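You operate a simulated robot arm through the tools that you are given. There is no shell and no other tool.

The job below is to be done with a simulated robot arm. You get a single attempt, and the scene is never put back.

## Task
Put things in order on the top of the refill cabinet. At the end: the blue laundry liquid bottle stands where the black stopper stood; the black stopper stands where the green peg stood; the brown cardboard tube from the top of the refill cabinet stands on top of the teal pack; the green peg from the top of the refill cabinet stands where the brown cardboard tube stood; whatever was shut is shut again. Leave all else as you found it, and nothing knocked over.

The check looks at the end state, three seconds after you hand in, the way a careful person would. Anything else that was tipped, shoved, dropped, spilled or broken makes it a failure. Lids that push on must go on centred and level and be pressed home; caps that screw on are set level and turned clockwise until they are tight.

## Robot
A 6-joint arm with a two-finger parallel gripper, fixed in place. Base frame: the origin is at the foot of the arm, x ahead of it, y to its left, z up; the work surface is at about z = 0.88. Readings come in m, rad, newtons and seconds.
With the tool pointing down near the work surface it reaches from about 0.24 to 0.64 m from the base axis. Its first joint turns from -1.152 to 1.152 rad. Payload 2.7 kg.
The TCP is the grasp point between the finger pads, 0.023 m short of the fingertips. In the tool frame z runs along the fingers and y along their closing line. The gripper opens to 0.094 m. The fingers are 0.038 m wide and 0.01 m thick; the gripper's body (0.054 by 0.096 m) begins 0.039 m behind the TCP.
Orientation is that of the tool frame in the base frame, as [roll, pitch, yaw] about the fixed x, y, z axes, in that order (R = Rz(yaw) Ry(pitch) Rx(roll)). With the fingers straight down and closing along the base's y, the tool's x points along the base's -x, its y along +y and its z along -z.

## Interface
- The arm moves only by the tool nudge_tool. Its argument "steps" is a list of rows, each a list of 7 numbers: the finger opening in m, from 0 to 0.094, then the shift along the tool's x, y, z in m, then the turn, a rotation vector about the tool's x, y, z in rad. In form: [[grip, x, y, z, wx, wy, wz], ...]. A call has 1 to 20 rows; each row shifts and turns the commanded pose from where the row before left it, along the tool's axes as they then stand. A row lasts 0.2 s, in which the tool goes at most 0.05 m and 0.15 rad; a call with a longer step from one row to the next is refused whole, and so is a gripper value outside its range. Where a pose cannot be reached the arm comes as near as it can. A force on the tool above 40 N (or 10 N above the force at the start of the call, whichever is more), or a blocked arm, ends the call early, and 0.2 s more pass. Each finger travels about 0.045 m/s and halts on what it meets, pressing with about 29 N; the grip force reading is that of the motor and also rises with nothing between the fingers. The clock runs only during rows and for 0.2 s after the last one: add rows that do not move to give the fingers time. The reply holds the time, the measured pose of the TCP, the force on the tool along the base axes, the opening and the grip force, in the units named above and with some noise, with the torque about the TCP (base axes, N m) and any sound that the robot's microphone picked up.
- Cameras (640 x 400 px; columns grow to the right, rows downward): "scene" is fixed at [0.0958, -0.468, 1.39]; the picture's right is [0.41, -0.91, 0.00], its down [-0.61, -0.27, -0.74] and it looks along [0.68, 0.30, -0.67] (base axes); focal length 330 px, centre (320, 200). "wrist" rides on the gripper at [0.086, 0.016, -0.075] in the tool frame; the picture's right is [-0.18, 0.98, 0.00], its down [-0.58, -0.11, -0.81] and it looks along [-0.79, -0.15, 0.59] (tool axes); focal length 243 px, centre (320, 200). There is no depth. A picture from a camera that has moved, and an enlarged one, comes with that camera's place and axes in the base frame and with its lens.
- camera(camera): a new picture of that camera. The clock stands still meanwhile.
- inspect(camera, box): a new picture of the part [left, top, right, bottom] of that camera's present view, enlarged. The clock stands still meanwhile.
- finish_job(): hands the job in; it is judged then, once.

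Nothing tells you positions but the pictures and the camera data. Unless the task says otherwise, let go and move clear before handing in.

The tools are called after ">>>" as name(argument=value, ...) on one line, values as JSON. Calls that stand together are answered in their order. nudge_tool: Moves the arm, as the interface text tells. Its arguments: {"type":"object","properties":{"steps":{"type":"array","items":{"type":"array","items":{"type":"number"}}}},"required":["steps"]} The other tools are called the same way: camera (camera) takes a picture; inspect (camera, box) takes an enlarged picture of a part of a camera's view; finish_job () hands the job in.

At the start:

```text
clock: 0.0
tool_pos: [0.3857, -0.2628, 1.1668]
tcp_rot: [-3.141, 0.0, -3.141]
force: [0.4, 0.9, -0.6]
torque: [-0.04, -0.02, -0.01]
grip_width: 0.0943
gripper_force: 0.1
```

scene: 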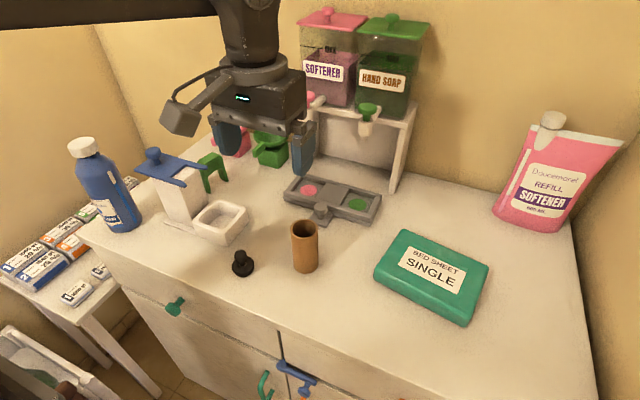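
wrist: 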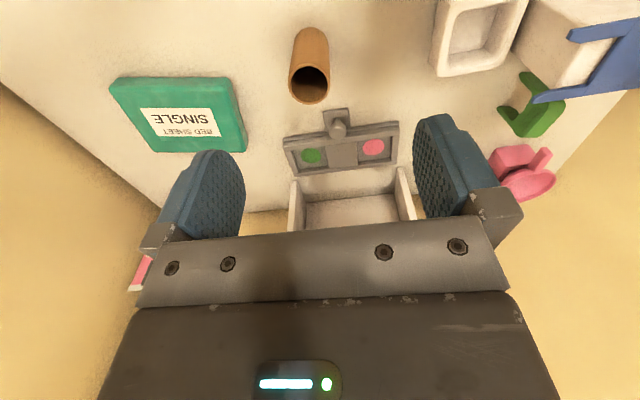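

I see a cabinet top with a blue bottle at the left, a dispenser with a white dish, a black stopper, a brown tube, a teal pack, and a green peg-like thing that I have yet to identify. First I'll look closer at all of them.

>>> inspect(camera="scene", box=[60, 120, 260, 245])

>>> inspect(camera="scene", box=[200, 160, 400, 285])

>>> inspect(camera="scene", box=[200, 80, 440, 230])

>>> inspect(camera="scene", box=[0, 160, 340, 400])

>>> inspect(camera="wrist", box=[240, 0, 640, 250])

```text
3.20 times, centred on (160, 182) of scene
camera zoom: at [0.0958, -0.468, 1.39], right [0.41, -0.91, 0.0], down [-0.61, -0.27, -0.74], along [0.68, 0.3, -0.67], focal length 1055 px, centre (832, 256)
```

zoom: 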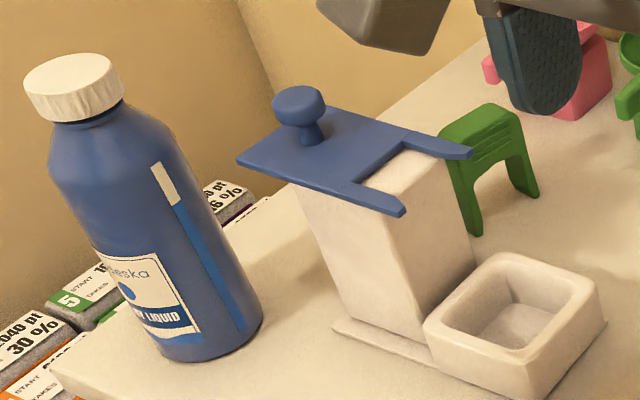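

```text
3.20 times, centred on (300, 222) of scene
camera zoom: at [0.0958, -0.468, 1.39], right [0.41, -0.91, 0.0], down [-0.61, -0.27, -0.74], along [0.68, 0.3, -0.67], focal length 1055 px, centre (384, 128)
```

zoom: 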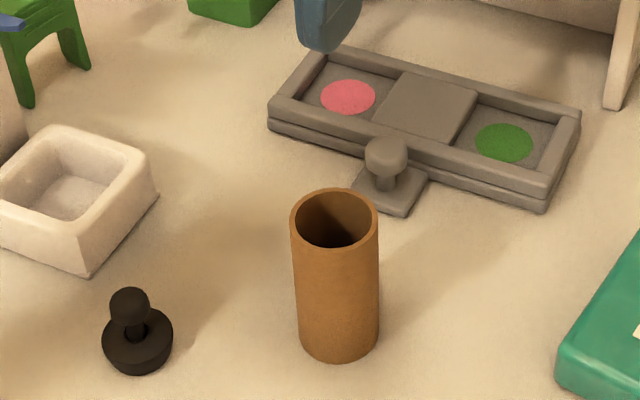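

```text
2.67 times, centred on (320, 155) of scene
camera zoom: at [0.0958, -0.468, 1.39], right [0.41, -0.91, 0.0], down [-0.61, -0.27, -0.74], along [0.68, 0.3, -0.67], focal length 879 px, centre (320, 320)
```

zoom: 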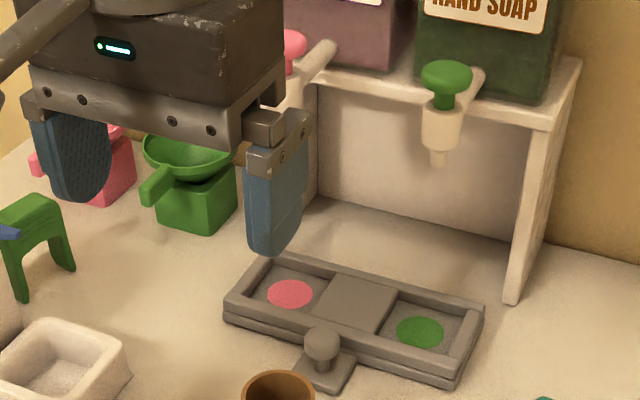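

```text
1.67 times, centred on (170, 280) of scene
camera zoom: at [0.0958, -0.468, 1.39], right [0.41, -0.91, 0.0], down [-0.61, -0.27, -0.74], along [0.68, 0.3, -0.67], focal length 549 px, centre (570, 67)
```

zoom: 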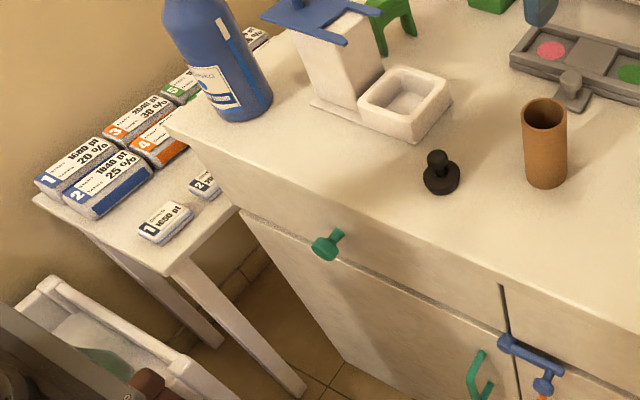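

```text
1.60 times, centred on (440, 125) of wrist
camera zoom: at [0.3007, -0.2452, 1.2402], right [0.18, 0.98, 0.0], down [0.58, -0.11, 0.81], along [0.79, -0.15, -0.59], focal length 388 px, centre (128, 320)
```

zoom: 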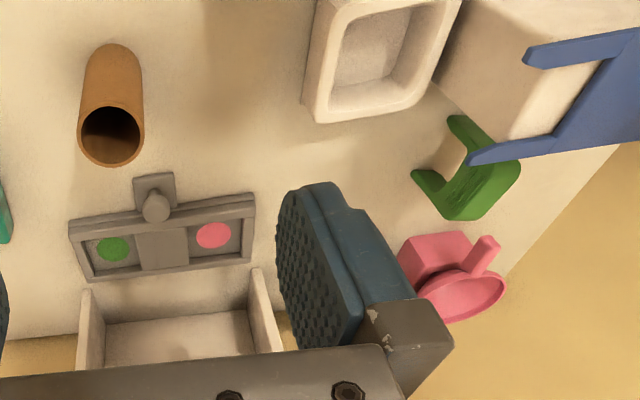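

From the camera data I place the tube at about (0.43, -0.29), the stopper at (0.38, -0.19), the peg at (0.56, 0.00), the bottle at (0.38, 0.11) and the pack centre at (0.49, -0.51). I'll zoom in on each one to sharpen these figures before moving.

>>> inspect(camera="scene", box=[270, 205, 350, 285])

>>> inspect(camera="scene", box=[360, 215, 500, 335])

>>> inspect(camera="scene", box=[180, 140, 250, 200])

>>> inspect(camera="wrist", box=[480, 50, 640, 210])

>>> inspect(camera="scene", box=[215, 235, 265, 285])

>>> inspect(camera="scene", box=[0, 0, 320, 200])

```text
5.00 times, centred on (310, 245) of scene
camera zoom: at [0.0958, -0.468, 1.39], right [0.41, -0.91, 0.0], down [-0.61, -0.27, -0.74], along [0.68, 0.3, -0.67], focal length 1648 px, centre (370, -25)
```

zoom: 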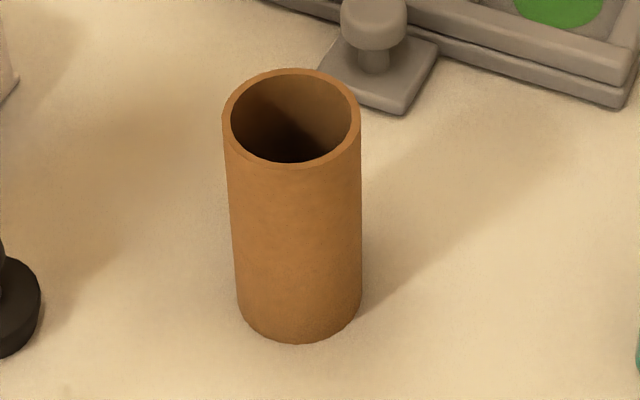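

```text
3.33 times, centred on (430, 275) of scene
camera zoom: at [0.0958, -0.468, 1.39], right [0.41, -0.91, 0.0], down [-0.61, -0.27, -0.74], along [0.68, 0.3, -0.67], focal length 1099 px, centre (-47, -50)
```

zoom: 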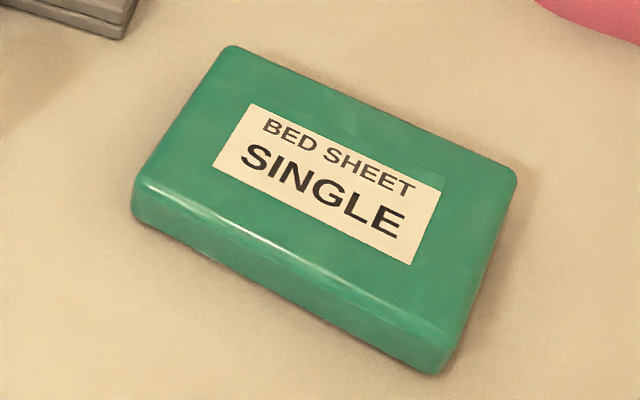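

```text
6.67 times, centred on (215, 170) of scene
camera zoom: at [0.0958, -0.468, 1.39], right [0.41, -0.91, 0.0], down [-0.61, -0.27, -0.74], along [0.68, 0.3, -0.67], focal length 2198 px, centre (1020, 400)
```

zoom: 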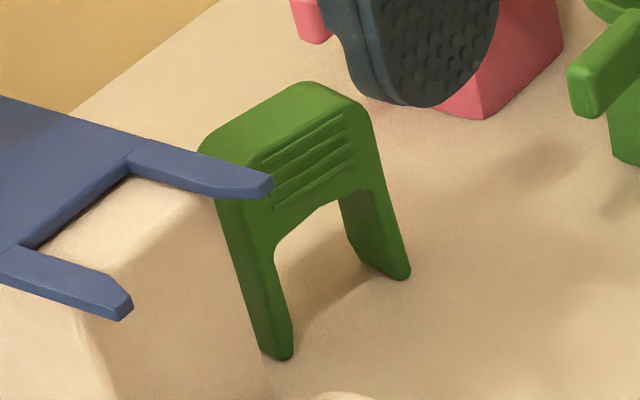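

```text
2.50 times, centred on (560, 130) of wrist
camera zoom: at [0.3007, -0.2452, 1.2402], right [0.18, 0.98, 0.0], down [0.58, -0.11, 0.81], along [0.79, -0.15, -0.59], focal length 606 px, centre (-280, 375)
```

zoom: 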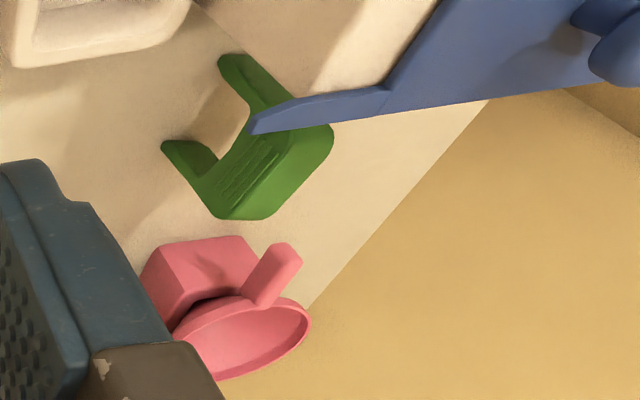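

```text
8.00 times, centred on (240, 260) of scene
camera zoom: at [0.0958, -0.468, 1.39], right [0.41, -0.91, 0.0], down [-0.61, -0.27, -0.74], along [0.68, 0.3, -0.67], focal length 2637 px, centre (960, -280)
```

zoom: 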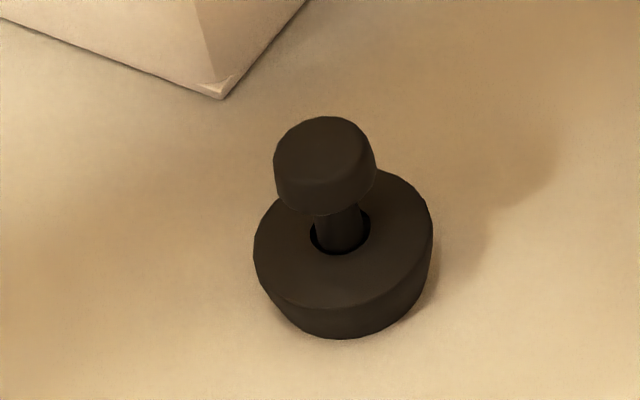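

```text
2.00 times, centred on (160, 100) of scene
camera zoom: at [0.0958, -0.468, 1.39], right [0.41, -0.91, 0.0], down [-0.61, -0.27, -0.74], along [0.68, 0.3, -0.67], focal length 659 px, centre (640, 400)
```

zoom: 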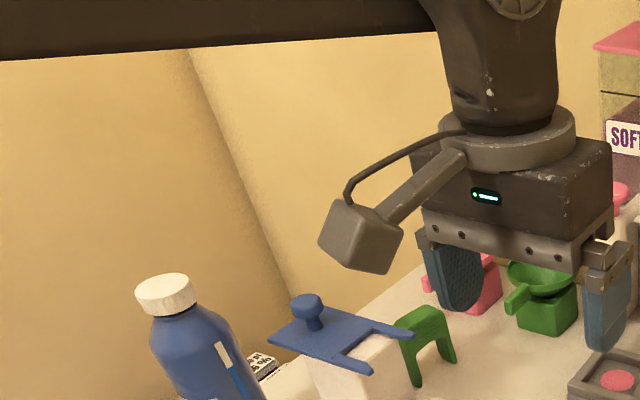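

The tube is about 4.7 cm wide and 10 cm tall, the stopper has a 2.4 cm knob on a 4.2 cm disc, and the pack top is near z = 0.912. The pack is far out, so I'll test reach above its near part with the open hand before gripping anything.

>>> nudge_tool(steps=[[0.094, -0.0182, -0.0342, 0, 0, 0, 0], [0.094, -0.0182, -0.0342, 0, 0, 0, 0], [0.094, -0.0182, -0.0342, 0, 0, 0, 0], [0.094, -0.0182, -0.0342, 0, 0, 0, 0], [0.094, -0.0182, -0.0342, 0, 0, 0, 0], [0.094, -0.0182, -0.0342, 0, 0, 0, 0], [0.094, 0, 0, 0, 0, 0, 0]])

```text
clock: 1.6
tool_pos: [0.4376, -0.384, 1.1541]
tcp_rot: [3.141, 0.0, -3.14]
force: [-0.5, 0.9, -0.5]
torque: [-0.04, 0.03, -0.01]
grip_width: 0.0937
gripper_force: 0.1
out of reach, approached as far as the arm can: row 4, 5, 6
```

The reach limit showed: straight down at this height the hand stops near 0.58 m, so the pack will need an outward tilt of the tool. I'll step back and see how the commanded pose is kept.

>>> nudge_tool(steps=[[0.094, 0.035, 0.045, 0, 0, 0, 0], [0.094, 0.035, 0.045, 0, 0, 0, 0], [0.094, 0, 0, 0, 0, 0, 0]])

>>> camera(camera="wrist")

```text
refused: row 1 steps farther than a row can; nothing moved
```

```text
taken
camera wrist: at [0.3522, -0.3662, 1.2272], right [0.18, 0.98, 0.0], down [0.58, -0.11, 0.81], along [0.79, -0.15, -0.59], focal length 243 px, centre (320, 200)
```

wrist: 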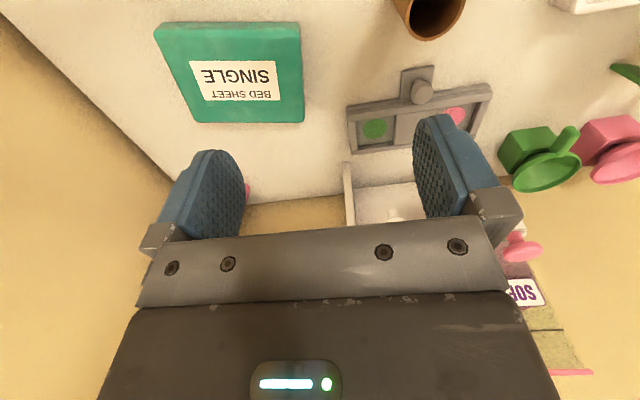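

The step was too long (over 5 cm); nothing moved. I'll repeat it shorter.

>>> nudge_tool(steps=[[0.094, 0.02, 0.03, 0, 0, 0, 0], [0.094, 0, 0, 0, 0, 0, 0]])

```text
clock: 2.2
tool_pos: [0.4171, -0.3549, 1.1555]
tcp_rot: [-3.14, 0.0, -3.141]
force: [-0.3, -0.5, 0.0]
torque: [-0.03, 0.0, 0.0]
grip_width: 0.094
gripper_force: 0.0
```

The command clips to where the arm stops, which is good to know. Now I'll yaw the tool to face the pack and tilt it 0.5 rad outward, then approach a spot above the pack (z about 1.03) to test reach.

>>> nudge_tool(steps=[[0.094, 0, 0, 0, 0, 0, 0.1262], [0.094, 0, 0, 0, 0, 0, 0.1262], [0.094, 0, 0, 0, 0, 0, 0.1262], [0.094, 0, 0, 0, 0, 0, 0.1262], [0.094, 0, 0, 0, 0, 0, 0.1262], [0.094, 0, 0, 0, 0, 0, 0.1262], [0.094, 0, 0, 0, 0, -0.125, 0], [0.094, 0, 0, 0, 0, -0.125, 0], [0.094, 0, 0, 0, 0, -0.125, 0], [0.094, 0, 0, 0, 0, -0.125, 0], [0.094, 0, 0, 0, 0, 0, 0]])

```text
clock: 4.6
tool_pos: [0.4175, -0.3534, 1.1549]
tcp_rot: [-3.14, 0.501, 2.385]
force: [-0.1, 0.1, 0.6]
torque: [0.03, -0.02, -0.03]
grip_width: 0.094
gripper_force: 0.0
```

>>> nudge_tool(steps=[[0.094, -0.0115, -0.0057, 0.0348, 0, 0, 0], [0.094, -0.0115, -0.0057, 0.0348, 0, 0, 0], [0.094, -0.0115, -0.0057, 0.0348, 0, 0, 0], [0.094, -0.0115, -0.0057, 0.0348, 0, 0, 0], [0.094, -0.0115, -0.0057, 0.0348, 0, 0, 0], [0.094, 0, 0, 0, 0, 0, 0]])

>>> camera(camera="wrist")

>>> camera(camera="scene")

```text
clock: 6.0
tool_pos: [0.4964, -0.4677, 1.0295]
tcp_rot: [-3.141, 0.502, 2.384]
force: [0.3, 0.0, 0.4]
torque: [0.01, 0.0, -0.01]
grip_width: 0.094
gripper_force: 0.2
```

```text
taken
camera wrist: at [0.4269, -0.3767, 1.0519], right [0.79, 0.6, 0.09], down [0.01, -0.16, 0.99], along [0.61, -0.78, -0.14], focal length 243 px, centre (320, 200)
```

wrist: 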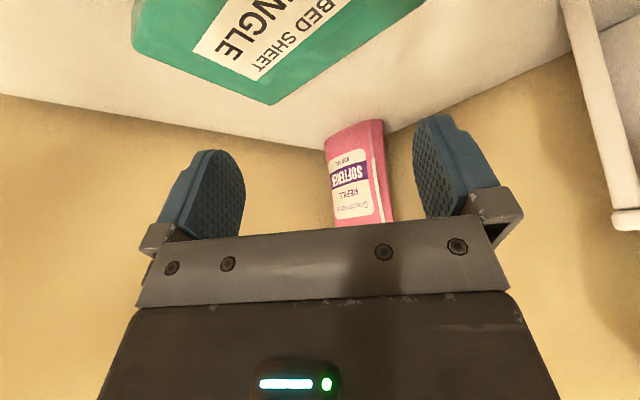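

```text
taken
```

scene: 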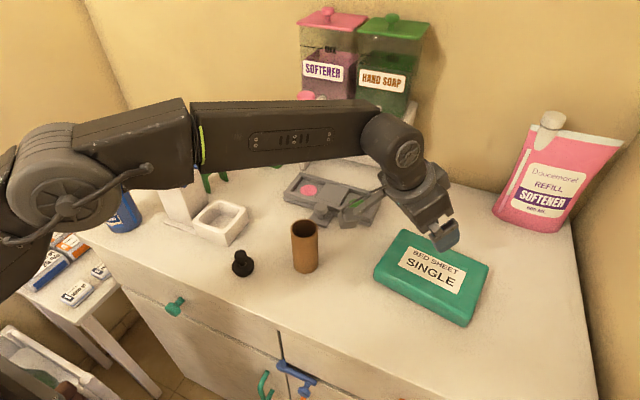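

The tilted tool reaches (0.496, -0.468, 1.03). I'll probe 3 cm further out and 3 cm lower to see whether the middle of the pack is within reach.

>>> nudge_tool(steps=[[0.094, -0.0119, 0, 0.0407, 0, 0, 0], [0.094, 0, 0, 0, 0, 0, 0]])

>>> inspect(camera="scene", box=[340, 160, 520, 340])

```text
clock: 6.6
tool_pos: [0.5175, -0.4874, 0.9993]
tcp_rot: [-3.141, 0.499, 2.384]
force: [1.0, 0.0, -0.1]
torque: [0.0, -0.05, -0.02]
grip_width: 0.0937
gripper_force: 0.1
```

```text
2.22 times, centred on (430, 250) of scene
camera zoom: at [0.0958, -0.468, 1.39], right [0.41, -0.91, 0.0], down [-0.61, -0.27, -0.74], along [0.68, 0.3, -0.67], focal length 732 px, centre (76, 89)
```

zoom: 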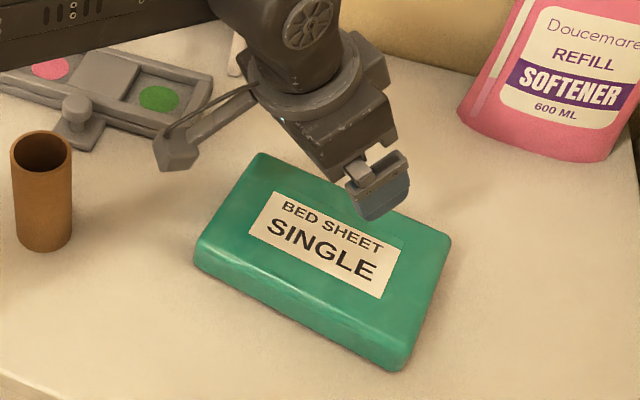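

The centre of the pack is reachable with the 0.5 rad tilt. Now I'll go back up and over the tube, turning the tool so the wrist camera stays away from the stopper, and check alignment before going down.

>>> nudge_tool(steps=[[0.094, -0.018, 0, -0.0329, 0, 0, 0], [0.094, -0.018, 0, -0.0329, 0, 0, 0], [0.094, 0.03446, 0.0175, -0.01882, 0, 0, 0], [0.094, 0.03446, 0.0175, -0.01882, 0, 0, 0], [0.094, 0.03446, 0.0175, -0.01882, 0, 0, 0], [0.094, 0.03446, 0.0175, -0.01882, 0, 0, 0], [0.094, 0.03446, 0.0175, -0.01882, 0, 0, 0], [0.094, 0, 0, 0, -0.0548, 0, -0.1003], [0.094, 0, 0, 0, -0.0548, 0, -0.1003], [0.094, 0, 0, 0, -0.0548, 0, -0.1003], [0.094, 0, 0, 0, -0.0548, 0, -0.1003], [0.094, 0, 0, 0, 0, 0, 0]])

>>> camera(camera="wrist")

>>> camera(camera="scene")

```text
clock: 9.2
tool_pos: [0.4286, -0.2836, 1.0725]
tcp_rot: [-3.141, 0.499, 2.842]
force: [-0.4, 0.4, -1.9]
torque: [-0.02, 0.01, 0.01]
grip_width: 0.094
gripper_force: 0.0
out of reach, approached as far as the arm can: row 2, 3
```

```text
taken
camera wrist: at [0.3276, -0.2344, 1.0943], right [0.44, 0.89, 0.09], down [0.09, -0.14, 0.99], along [0.89, -0.43, -0.14], focal length 243 px, centre (320, 200)
```

wrist: 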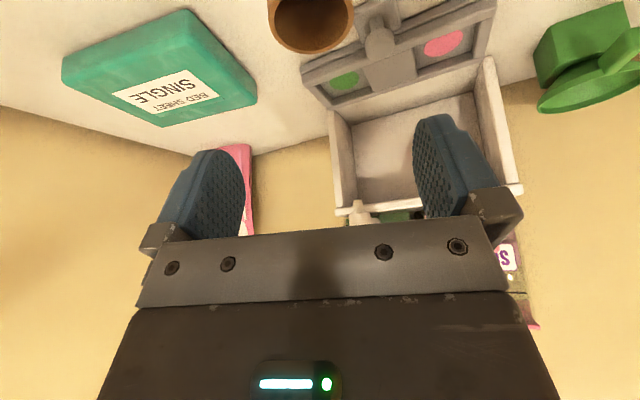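

```text
taken
```

scene: 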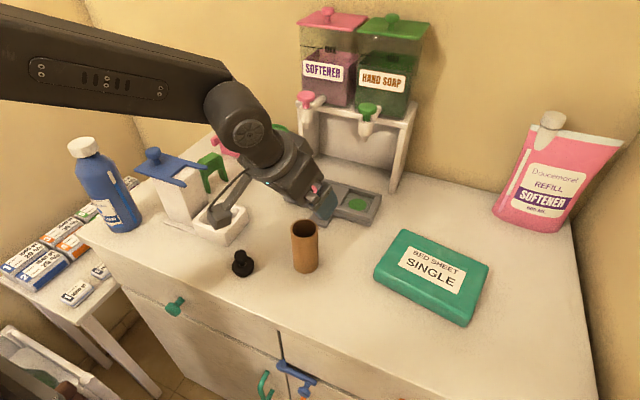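

The wrist view puts the tube axis near (0.431, -0.282), the scene view near (0.435, -0.289); I take the mean. I'll descend halfway and check the tube is centred between the pads.

>>> nudge_tool(steps=[[0.094, 0.01285, 0, 0.0259, 0, 0, 0], [0.094, 0.01285, 0, 0.0259, 0, 0, 0], [0.094, 0, 0, 0, 0, 0, 0]])

>>> camera(camera="wrist")

>>> inspect(camera="scene", box=[200, 150, 400, 290])

```text
clock: 10.0
tool_pos: [0.4305, -0.2844, 1.015]
tcp_rot: [-3.141, 0.502, 2.842]
force: [-1.3, -0.3, -0.4]
torque: [-0.01, 0.0, 0.01]
grip_width: 0.0942
gripper_force: 0.1
```

```text
taken
camera wrist: at [0.3297, -0.2344, 1.0365], right [0.44, 0.89, 0.09], down [0.09, -0.14, 0.99], along [0.89, -0.43, -0.14], focal length 243 px, centre (320, 200)
```

wrist: 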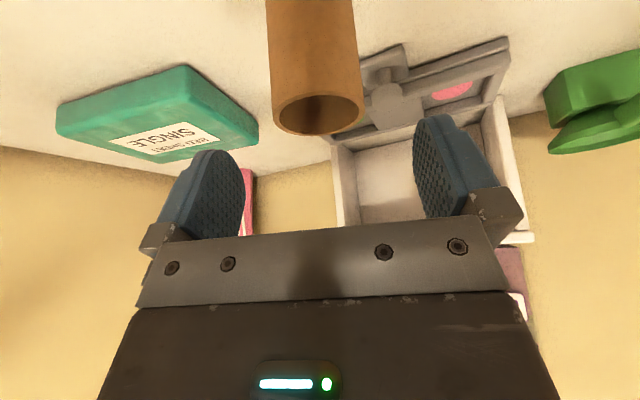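

```text
2.86 times, centred on (300, 220) of scene
camera zoom: at [0.0958, -0.468, 1.39], right [0.41, -0.91, 0.0], down [-0.61, -0.27, -0.74], along [0.68, 0.3, -0.67], focal length 942 px, centre (377, 143)
```

zoom: 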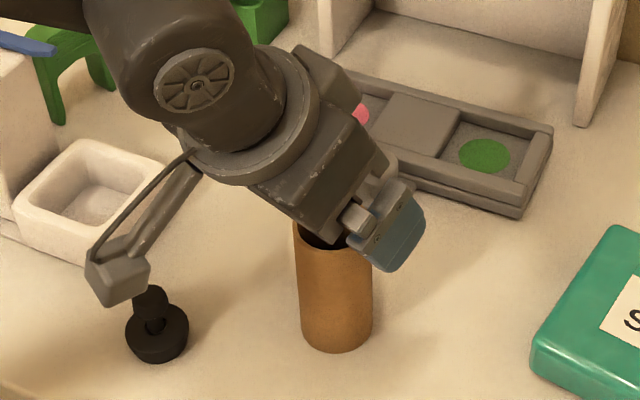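

The tube sits centred between the pads (column 318). I'll go down the rest and close on it.

>>> nudge_tool(steps=[[0.094, 0.01285, 0, 0.0259, 0, 0, 0], [0.094, 0.01285, 0, 0.0259, 0, 0, 0], [0.094, 0, 0, 0, 0, 0, 0]])

>>> camera(camera="wrist")

>>> inspect(camera="scene", box=[200, 150, 400, 290])

```text
clock: 10.8
tool_pos: [0.4331, -0.2867, 0.9552]
tcp_rot: [-3.141, 0.502, 2.842]
force: [0.5, 0.2, 0.9]
torque: [-0.01, 0.01, -0.01]
grip_width: 0.0941
gripper_force: 0.0
```

```text
taken
camera wrist: at [0.332, -0.2354, 0.9783], right [0.44, 0.89, 0.09], down [0.09, -0.14, 0.99], along [0.89, -0.43, -0.14], focal length 243 px, centre (320, 200)
```

wrist: 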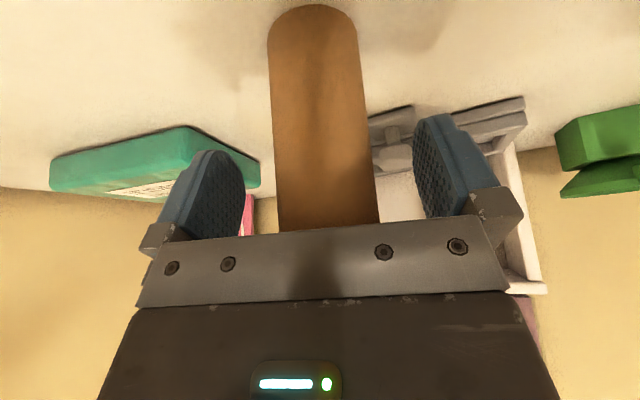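

```text
2.86 times, centred on (300, 220) of scene
camera zoom: at [0.0958, -0.468, 1.39], right [0.41, -0.91, 0.0], down [-0.61, -0.27, -0.74], along [0.68, 0.3, -0.67], focal length 942 px, centre (377, 143)
```

zoom: 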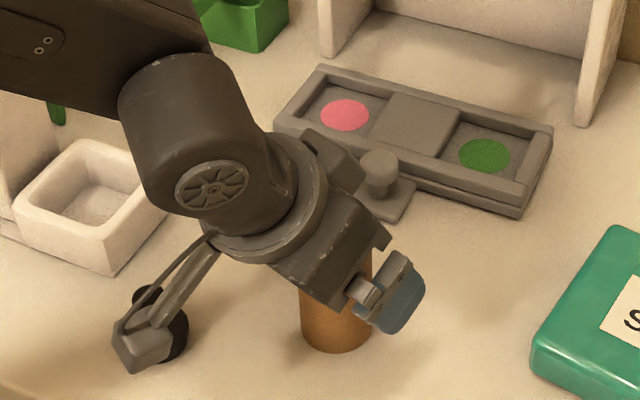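

The tube is between the pads with no contact yet. Closing now.

>>> nudge_tool(steps=[[0.07, 0, 0, 0, 0, 0, 0], [0.055, 0, 0, 0, 0, 0, 0], [0.045, 0, 0, 0, 0, 0, 0], [0.035, 0, 0, 0, 0, 0, 0], [0.035, 0, 0, 0, 0, 0, 0]])

>>> camera(camera="wrist")

>>> inspect(camera="scene", box=[200, 150, 400, 290])

```text
clock: 12.0
tool_pos: [0.4328, -0.2852, 0.956]
tcp_rot: [-3.141, 0.497, 2.842]
force: [-1.0, -0.2, 0.0]
torque: [0.04, -0.04, 0.0]
grip_width: 0.0473
gripper_force: 29.5
```

```text
taken
camera wrist: at [0.332, -0.2353, 0.9786], right [0.44, 0.89, 0.09], down [0.09, -0.14, 0.99], along [0.89, -0.43, -0.14], focal length 243 px, centre (320, 200)
```

wrist: 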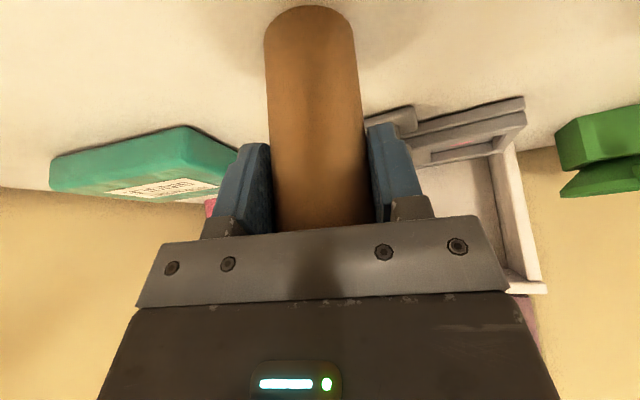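

```text
2.86 times, centred on (300, 220) of scene
camera zoom: at [0.0958, -0.468, 1.39], right [0.41, -0.91, 0.0], down [-0.61, -0.27, -0.74], along [0.68, 0.3, -0.67], focal length 942 px, centre (377, 143)
```

zoom: 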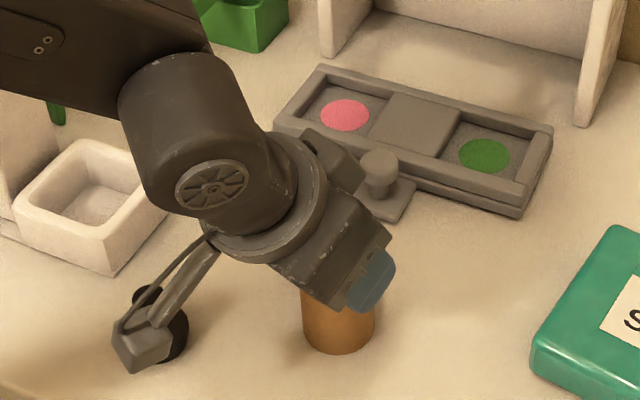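

The tube is held (0.047 m wide, 29 N). Lifting 7 cm and checking.

>>> nudge_tool(steps=[[0.035, -0.0084, 0, -0.01535, 0, 0, 0], [0.035, -0.0084, 0, -0.01535, 0, 0, 0], [0.035, -0.0084, 0, -0.01535, 0, 0, 0], [0.035, -0.0084, 0, -0.01535, 0, 0, 0], [0.035, 0, 0, 0, 0, 0, 0]])

>>> inspect(camera="scene", box=[200, 150, 400, 290])

```text
clock: 13.2
tool_pos: [0.4322, -0.285, 1.0269]
tcp_rot: [-3.14, 0.499, 2.841]
force: [0.8, 0.3, -0.7]
torque: [-0.04, -0.03, 0.0]
grip_width: 0.0477
gripper_force: 29.0
```

```text
2.86 times, centred on (300, 220) of scene
camera zoom: at [0.0958, -0.468, 1.39], right [0.41, -0.91, 0.0], down [-0.61, -0.27, -0.74], along [0.68, 0.3, -0.67], focal length 942 px, centre (377, 143)
```

zoom: 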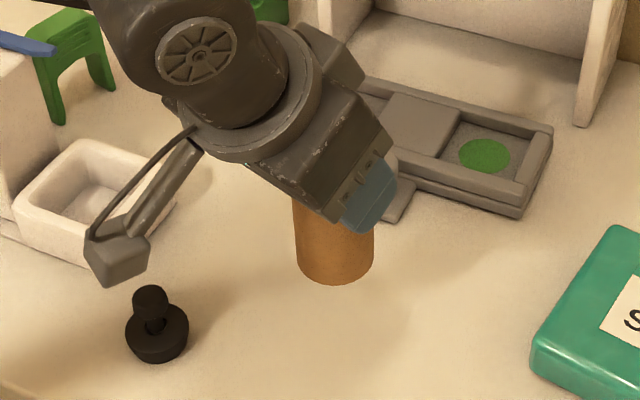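

The tube hangs upright and nothing was left behind where it stood. Next I'll turn the tool and carry it over the middle of the pack.

>>> nudge_tool(steps=[[0.035, 0, 0, 0, 0.0548, 0, 0.1003], [0.035, 0, 0, 0, 0.0548, 0, 0.1003], [0.035, 0, 0, 0, 0.0548, 0, 0.1003], [0.035, 0, 0, 0, 0.0548, 0, 0.1003], [0.035, -0.02765, -0.01823, 0.0151, 0, 0, 0], [0.035, -0.02765, -0.01823, 0.0151, 0, 0, 0], [0.035, -0.02765, -0.01823, 0.0151, 0, 0, 0], [0.035, -0.02765, -0.01823, 0.0151, 0, 0, 0], [0.035, -0.02765, -0.01823, 0.0151, 0, 0, 0], [0.035, -0.02765, -0.01823, 0.0151, 0, 0, 0], [0.035, 0, 0, 0, 0, 0, 0]])

>>> inspect(camera="scene", box=[340, 160, 520, 340])

>>> camera(camera="wrist")

```text
clock: 15.6
tool_pos: [0.496, -0.4933, 1.0276]
tcp_rot: [-3.14, 0.497, 2.386]
force: [-0.2, 0.4, 0.4]
torque: [-0.02, 0.01, -0.03]
grip_width: 0.0475
gripper_force: 29.3
```

```text
2.22 times, centred on (430, 250) of scene
camera zoom: at [0.0958, -0.4681, 1.39], right [0.41, -0.91, 0.0], down [-0.61, -0.27, -0.74], along [0.68, 0.3, -0.67], focal length 732 px, centre (76, 89)
```

zoom: 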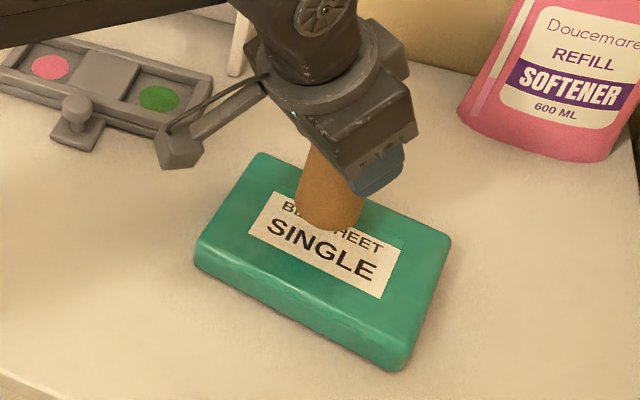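

```text
taken
camera wrist: at [0.4268, -0.4042, 1.0487], right [0.79, 0.6, 0.09], down [0.02, -0.17, 0.99], along [0.61, -0.78, -0.14], focal length 243 px, centre (320, 200)
```

wrist: 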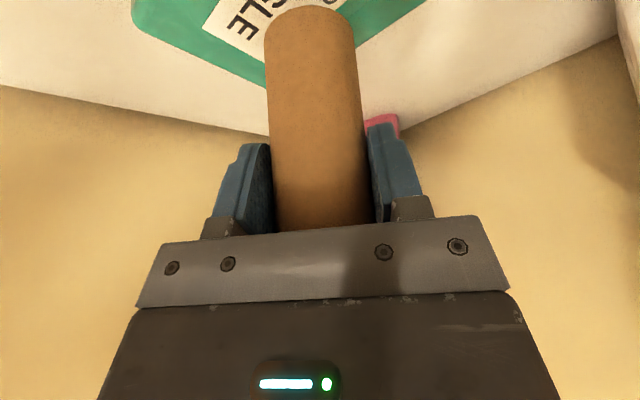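

The tube is right over the label. I'll lower 3 cm first, then in small steps while watching the force.

>>> nudge_tool(steps=[[0.035, 0.0048, 0, 0.0088, 0, 0, 0], [0.035, 0.0048, 0, 0.0088, 0, 0, 0], [0.035, 0.0048, 0, 0.0088, 0, 0, 0], [0.035, 0, 0, 0, 0, 0, 0]])

>>> inspect(camera="scene", box=[340, 160, 520, 340])

>>> camera(camera="wrist")

```text
clock: 16.6
tool_pos: [0.4958, -0.4953, 0.9958]
tcp_rot: [-3.141, 0.498, 2.384]
force: [-0.3, 0.1, -0.6]
torque: [-0.02, 0.02, -0.01]
grip_width: 0.0474
gripper_force: 29.2
```

```text
2.22 times, centred on (430, 250) of scene
camera zoom: at [0.0958, -0.468, 1.39], right [0.41, -0.91, 0.0], down [-0.61, -0.27, -0.74], along [0.68, 0.3, -0.67], focal length 732 px, centre (76, 89)
```

zoom: 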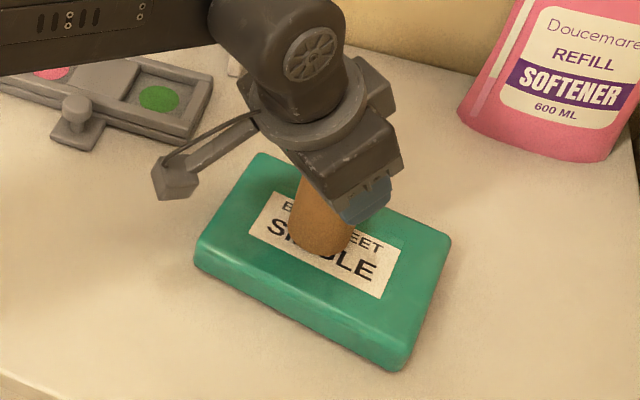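

```text
taken
camera wrist: at [0.4265, -0.4045, 1.0185], right [0.79, 0.6, 0.09], down [0.02, -0.16, 0.99], along [0.61, -0.78, -0.14], focal length 243 px, centre (320, 200)
```

wrist: 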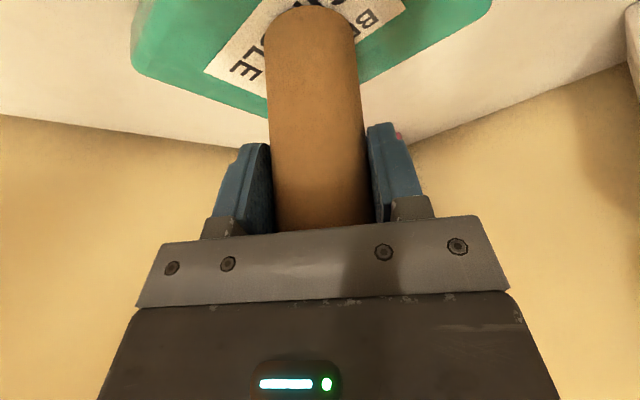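

Still no contact. I'll lower in 2–3 mm steps.

>>> nudge_tool(steps=[[0.035, 0.0012, 0, 0.0022, 0, 0, 0], [0.035, 0.0012, 0, 0.0022, 0, 0, 0], [0.035, 0, 0, 0, 0, 0, 0]])

```text
clock: 17.4
tool_pos: [0.4963, -0.4954, 0.9921]
tcp_rot: [3.141, 0.502, 2.383]
force: [-0.4, 2.0, 5.2]
torque: [0.18, 0.07, -0.01]
grip_width: 0.0475
gripper_force: 29.1
```

Contact: about 5 N upward, so the tube is resting on the pack. I'll check the picture before letting go.

>>> inspect(camera="scene", box=[380, 200, 480, 300])

>>> inspect(camera="wrist", box=[200, 0, 440, 150])

```text
4.00 times, centred on (430, 250) of scene
camera zoom: at [0.0957, -0.4679, 1.3901], right [0.41, -0.91, 0.0], down [-0.61, -0.27, -0.74], along [0.68, 0.3, -0.67], focal length 1318 px, centre (-120, 0)
```

zoom: 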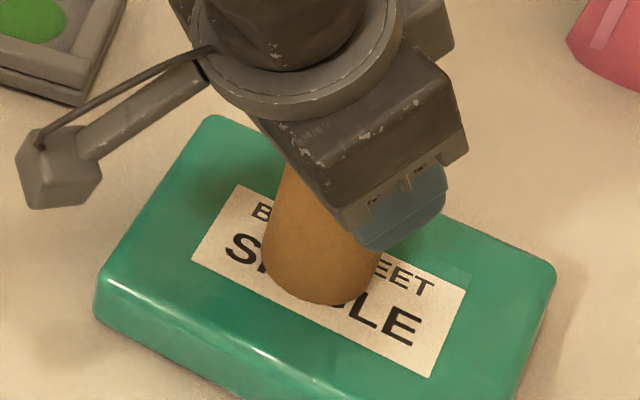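

```text
2.67 times, centred on (320, 75) of wrist
camera zoom: at [0.4264, -0.4047, 1.0143], right [0.79, 0.6, 0.09], down [0.01, -0.16, 0.99], along [0.61, -0.78, -0.14], focal length 647 px, centre (320, 533)
```

zoom: 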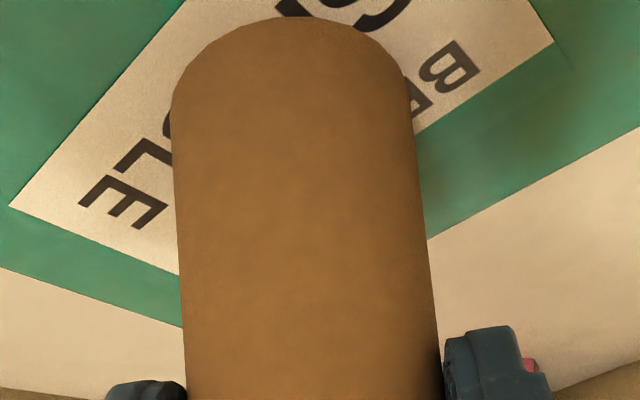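

The tube stands flat on the label. Opening slowly, then backing off along the finger direction.

>>> nudge_tool(steps=[[0.052, 0, 0, 0, 0, 0, 0], [0.06, 0, 0, 0, 0, 0, 0], [0.08, 0, 0, 0, 0, 0, 0], [0.094, 0, 0, 0, 0, 0, 0], [0.094, 0, 0, 0, 0, 0, 0], [0.094, 0, 0, 0, 0, 0, 0]])

>>> camera(camera="wrist")

```text
clock: 18.8
tool_pos: [0.4942, -0.4944, 0.9919]
tcp_rot: [3.142, 0.5, 2.383]
force: [1.0, -0.1, 0.3]
torque: [0.0, -0.01, 0.03]
grip_width: 0.0938
gripper_force: 0.0
```

```text
taken
camera wrist: at [0.4263, -0.4047, 1.0136], right [0.79, 0.6, 0.09], down [0.02, -0.16, 0.99], along [0.61, -0.78, -0.14], focal length 243 px, centre (320, 200)
```

wrist: 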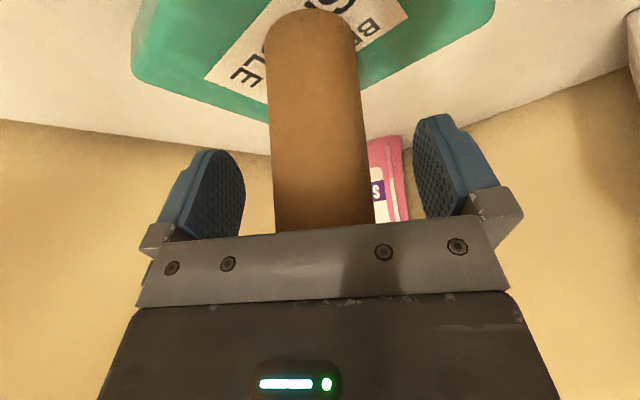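

>>> nudge_tool(steps=[[0.094, 0, 0, -0.02, 0, 0, 0], [0.094, 0, 0, -0.03, 0, 0, 0], [0.094, 0, 0, -0.03, 0, 0, 0], [0.094, 0, 0, -0.03, 0, 0, 0], [0.094, 0, 0, 0, 0, 0, 0]])

>>> camera(camera="scene")

>>> camera(camera="wrist")

```text
clock: 20.0
tool_pos: [0.4559, -0.4575, 1.0869]
tcp_rot: [3.141, 0.498, 2.384]
force: [0.6, -0.3, 1.1]
torque: [0.0, -0.03, 0.02]
grip_width: 0.0939
gripper_force: 0.1
```

```text
taken
```

scene: 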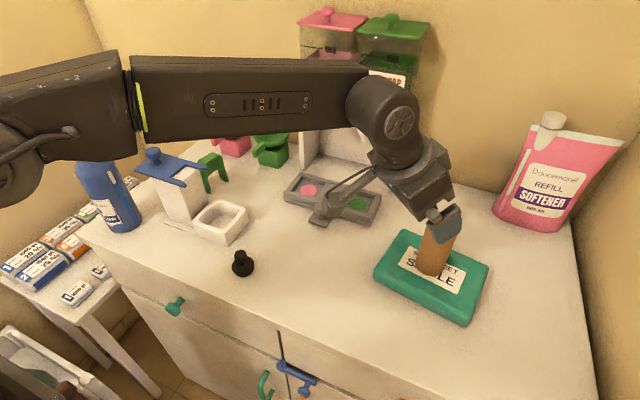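

```text
taken
camera wrist: at [0.3874, -0.368, 1.1097], right [0.79, 0.6, 0.09], down [0.02, -0.16, 0.99], along [0.61, -0.78, -0.14], focal length 243 px, centre (320, 200)
```

wrist: 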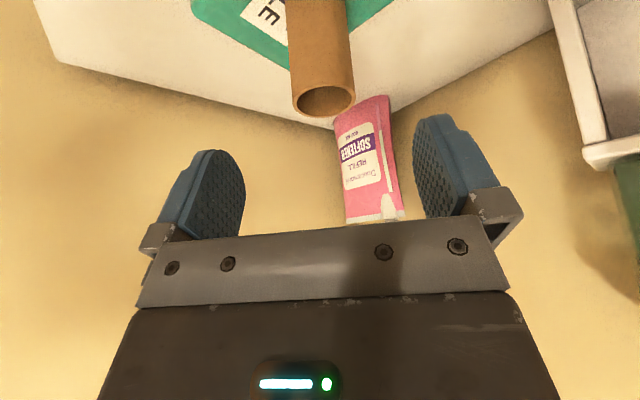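

The tube stands on the pack. Next I'll back away, bring the tool upright, and swing round so that I can grip the green peg across its width with the wrist camera on the -y side, clear of the dispenser column.

>>> nudge_tool(steps=[[0.094, 0.0303, 0, -0.0279, 0, 0, 0], [0.094, 0.0303, 0, -0.0279, 0, 0, 0], [0.094, 0.0303, 0, -0.0279, 0, 0, 0], [0.094, 0, 0, 0, 0, 0.125, 0], [0.094, 0, 0, 0, 0, 0.125, 0], [0.094, 0, 0, 0, 0, 0.125, 0], [0.094, 0, 0, 0, 0, 0.124, 0], [0.094, 0, 0, 0, 0, 0, -0.1455], [0.094, 0, 0, 0, 0, 0, -0.1455], [0.094, 0, 0, 0, 0, 0, -0.1455], [0.094, 0, 0, 0, 0, 0, -0.1455], [0.094, 0, 0, 0, 0, 0, -0.1455], [0.094, 0, 0, 0, 0, 0, 0]])

>>> inspect(camera="scene", box=[340, 160, 520, 340])

```text
clock: 22.8
tool_pos: [0.3696, -0.3759, 1.1185]
tcp_rot: [3.141, 0.001, 3.115]
force: [0.2, 0.0, -0.6]
torque: [-0.02, 0.05, 0.0]
grip_width: 0.094
gripper_force: 0.1
```

```text
2.22 times, centred on (430, 250) of scene
camera zoom: at [0.0958, -0.468, 1.39], right [0.41, -0.91, 0.0], down [-0.61, -0.27, -0.74], along [0.68, 0.3, -0.67], focal length 732 px, centre (76, 89)
```

zoom: 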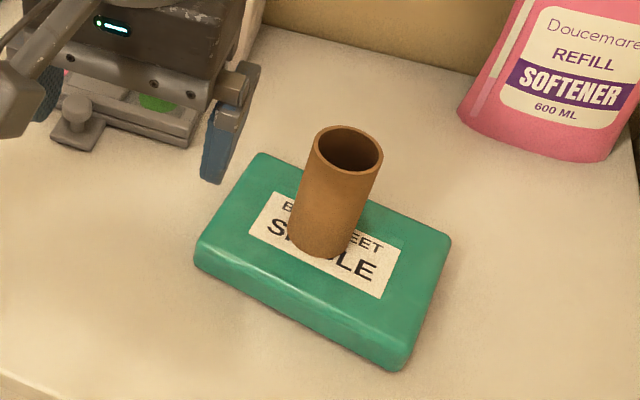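

The tube stands steadily on the pack. Now I'll carry the open hand at z = 1.15 toward the peg and turn it to face it.

>>> nudge_tool(steps=[[0.094, -0.0186, 0.0423, -0.0043, 0, 0, 0], [0.094, -0.0186, 0.0423, -0.0043, 0, 0, 0], [0.094, -0.0186, 0.0423, -0.0043, 0, 0, 0], [0.094, -0.0186, 0.0423, -0.0043, 0, 0, 0], [0.094, -0.0186, 0.0423, -0.0043, 0, 0, 0], [0.094, -0.0186, 0.0423, -0.0043, 0, 0, 0], [0.094, -0.0186, 0.0423, -0.0043, 0, 0, 0], [0.094, 0, 0, 0, 0, 0, -0.1361], [0.094, 0, 0, 0, 0, 0, -0.1361], [0.094, 0, 0, 0, 0, 0, -0.1361], [0.094, 0, 0, 0, 0, 0, -0.1361], [0.094, 0, 0, 0, 0, 0, -0.1361], [0.094, 0, 0, 0, 0, 0, -0.1361], [0.094, 0, 0, 0, 0, 0, -0.1361], [0.094, 0, 0, 0, 0, 0, -0.1361], [0.094, 0, 0, 0, 0, 0, -0.1361], [0.094, 0, 0, 0, 0, 0, -0.1361], [0.094, 0, 0, 0, 0, 0, 0]])

>>> camera(camera="wrist")

>>> camera(camera="scene")

```text
clock: 26.6
tool_pos: [0.5093, -0.0836, 1.1473]
tcp_rot: [3.14, 0.001, -1.809]
force: [0.0, 0.1, 0.4]
torque: [0.04, 0.0, -0.04]
grip_width: 0.0941
gripper_force: 0.0
```

```text
taken
camera wrist: at [0.4738, -0.1623, 1.2209], right [-0.91, 0.41, 0.0], down [0.24, 0.54, 0.81], along [0.33, 0.73, -0.59], focal length 243 px, centre (320, 200)
```

wrist: 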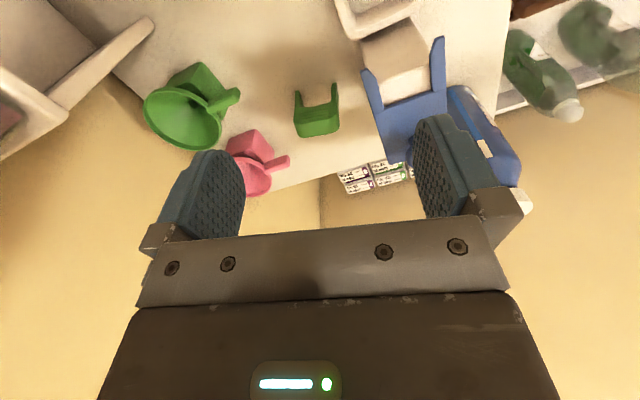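

```text
taken
```

scene: 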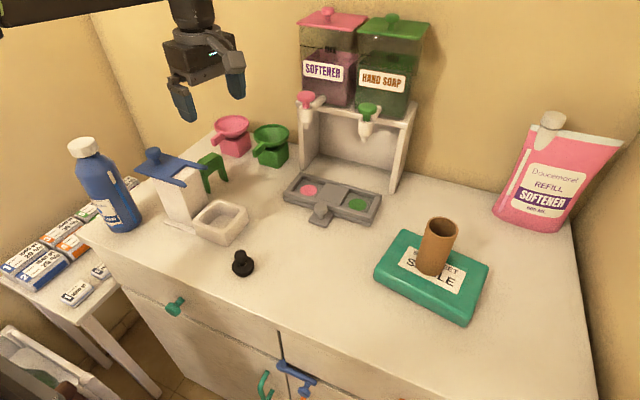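

Now both cameras have a clear view of the peg. Zooming in to fix its place, angle and size.

>>> inspect(camera="wrist", box=[276, 70, 356, 150])

>>> inspect(camera="scene", box=[180, 140, 260, 200])

>>> inspect(camera="scene", box=[130, 110, 290, 230])

>>> inspect(camera="wrist", box=[120, 0, 460, 210])

```text
5.00 times, centred on (316, 110) of wrist
camera zoom: at [0.4738, -0.1623, 1.2209], right [-0.91, 0.41, 0.0], down [0.24, 0.54, 0.81], along [0.33, 0.73, -0.59], focal length 1213 px, centre (340, 650)
```

zoom: 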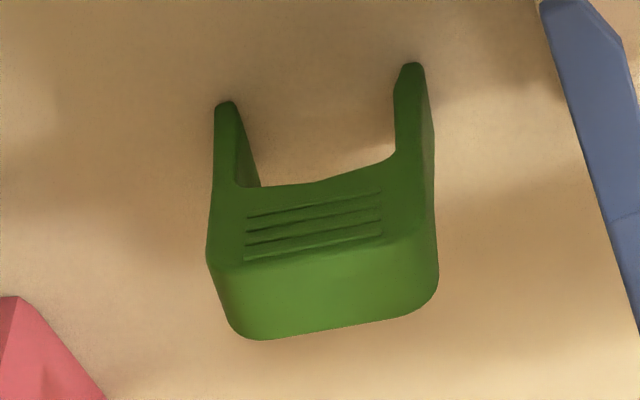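

```text
6.67 times, centred on (220, 170) of scene
camera zoom: at [0.0958, -0.468, 1.39], right [0.41, -0.91, 0.0], down [-0.61, -0.27, -0.74], along [0.68, 0.3, -0.67], focal length 2198 px, centre (987, 400)
```

zoom: 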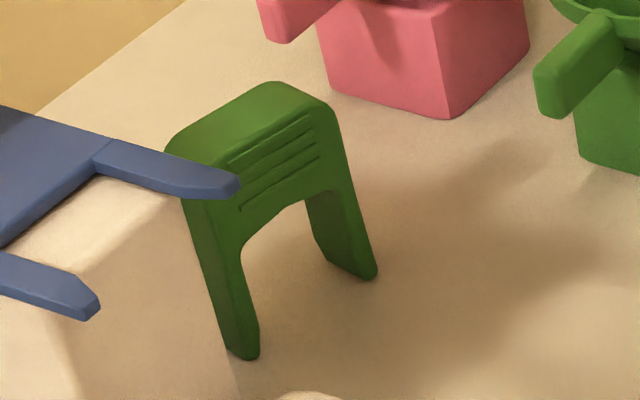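

```text
3.33 times, centred on (210, 170) of scene
camera zoom: at [0.0958, -0.468, 1.39], right [0.41, -0.91, 0.0], down [-0.61, -0.27, -0.74], along [0.68, 0.3, -0.67], focal length 1099 px, centre (687, 300)
```

zoom: 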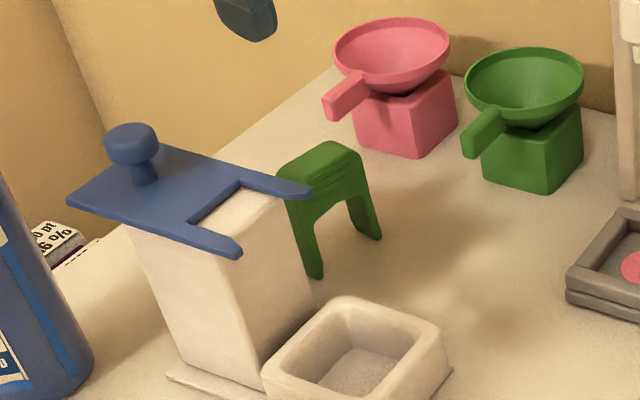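

```text
1.88 times, centred on (290, 105) of wrist
camera zoom: at [0.4738, -0.1623, 1.2209], right [-0.91, 0.41, 0.0], down [0.24, 0.54, 0.81], along [0.33, 0.73, -0.59], focal length 457 px, centre (376, 379)
```

zoom: 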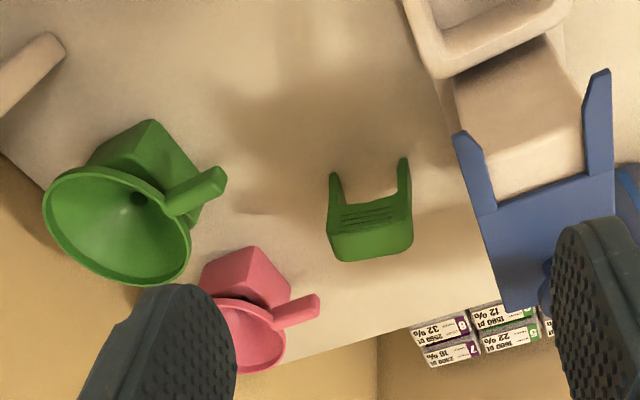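

The peg is about 5.5–6 cm wide, 2–2.5 cm thick and 7.5 cm tall, centred near (0.559, 0.014) with its long axis at -0.2 rad. The camera box would come close to the blue fork tip (0.483, -0.055, 1.00), so I'll turn the tool half round to put the camera on the +y side.

>>> nudge_tool(steps=[[0.094, 0, 0, 0, 0, 0, 0.1478], [0.094, 0, 0, 0, 0, 0, 0.1478], [0.094, 0, 0, 0, 0, 0, 0.1478], [0.094, 0, 0, 0, 0, 0, 0.1478], [0.094, 0, 0, 0, 0, 0, 0.1478], [0.094, 0, 0, 0, 0, 0, 0.1478], [0.094, 0, 0, 0, 0, 0, 0.1478], [0.094, 0, 0, 0, 0, 0, 0.1478], [0.094, 0, 0, 0, 0, 0, 0.1478], [0.094, 0, 0, 0, 0, 0, 0.1478], [0.094, 0, 0, 0, 0, 0, 0.1478], [0.094, 0, 0, 0, 0, 0, 0.1478], [0.094, 0, 0, 0, 0, 0, 0.1478], [0.094, 0, 0, 0, 0, 0, 0.1478], [0.094, 0, 0, 0, 0, 0, 0.1478], [0.094, 0, 0, 0, 0, 0, 0.1478], [0.094, 0, 0, 0, 0, 0, 0.1478], [0.094, 0, 0, 0, 0, 0, 0.1478], [0.094, 0, 0, 0, 0, 0, 0.1478], [0.094, 0, 0, 0, 0, 0, 0.1478]])

```text
clock: 30.8
tool_pos: [0.5086, -0.0833, 1.148]
tcp_rot: [3.142, 0.0, 1.513]
force: [-1.3, 0.4, 0.4]
torque: [0.0, 0.02, 0.03]
grip_width: 0.0937
gripper_force: 0.0
```

>>> nudge_tool(steps=[[0.09, 0, 0, 0, 0, 0, 0.144], [0.085, 0.0351, 0.01007, 0.0193, 0, 0, 0], [0.082, 0.0351, 0.01007, 0.0193, 0, 0, 0], [0.082, 0.0351, 0.01007, 0.0193, 0, 0, 0], [0.082, 0, 0, 0, 0, 0, 0]])

>>> camera(camera="wrist")

>>> inspect(camera="scene", box=[130, 90, 290, 210])

```text
clock: 32.0
tool_pos: [0.5588, 0.0151, 1.0904]
tcp_rot: [3.141, 0.0, 1.374]
force: [0.1, 0.4, 0.1]
torque: [0.0, -0.01, 0.02]
grip_width: 0.0821
gripper_force: 0.1
```

```text
taken
camera wrist: at [0.5934, 0.0977, 1.1636], right [0.93, -0.37, 0.0], down [-0.22, -0.55, 0.81], along [-0.3, -0.75, -0.59], focal length 243 px, centre (320, 200)
```

wrist: 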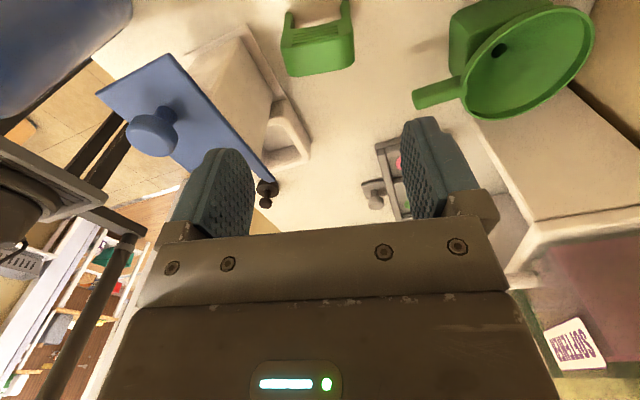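

```text
3.33 times, centred on (210, 150) of scene
camera zoom: at [0.0958, -0.468, 1.39], right [0.41, -0.91, 0.0], down [-0.61, -0.27, -0.74], along [0.68, 0.3, -0.67], focal length 1099 px, centre (687, 367)
```

zoom: 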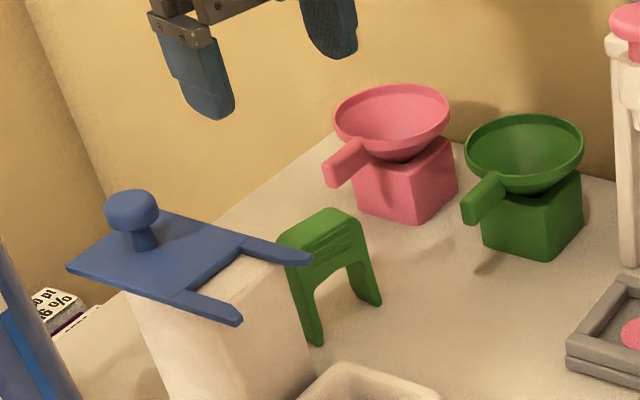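

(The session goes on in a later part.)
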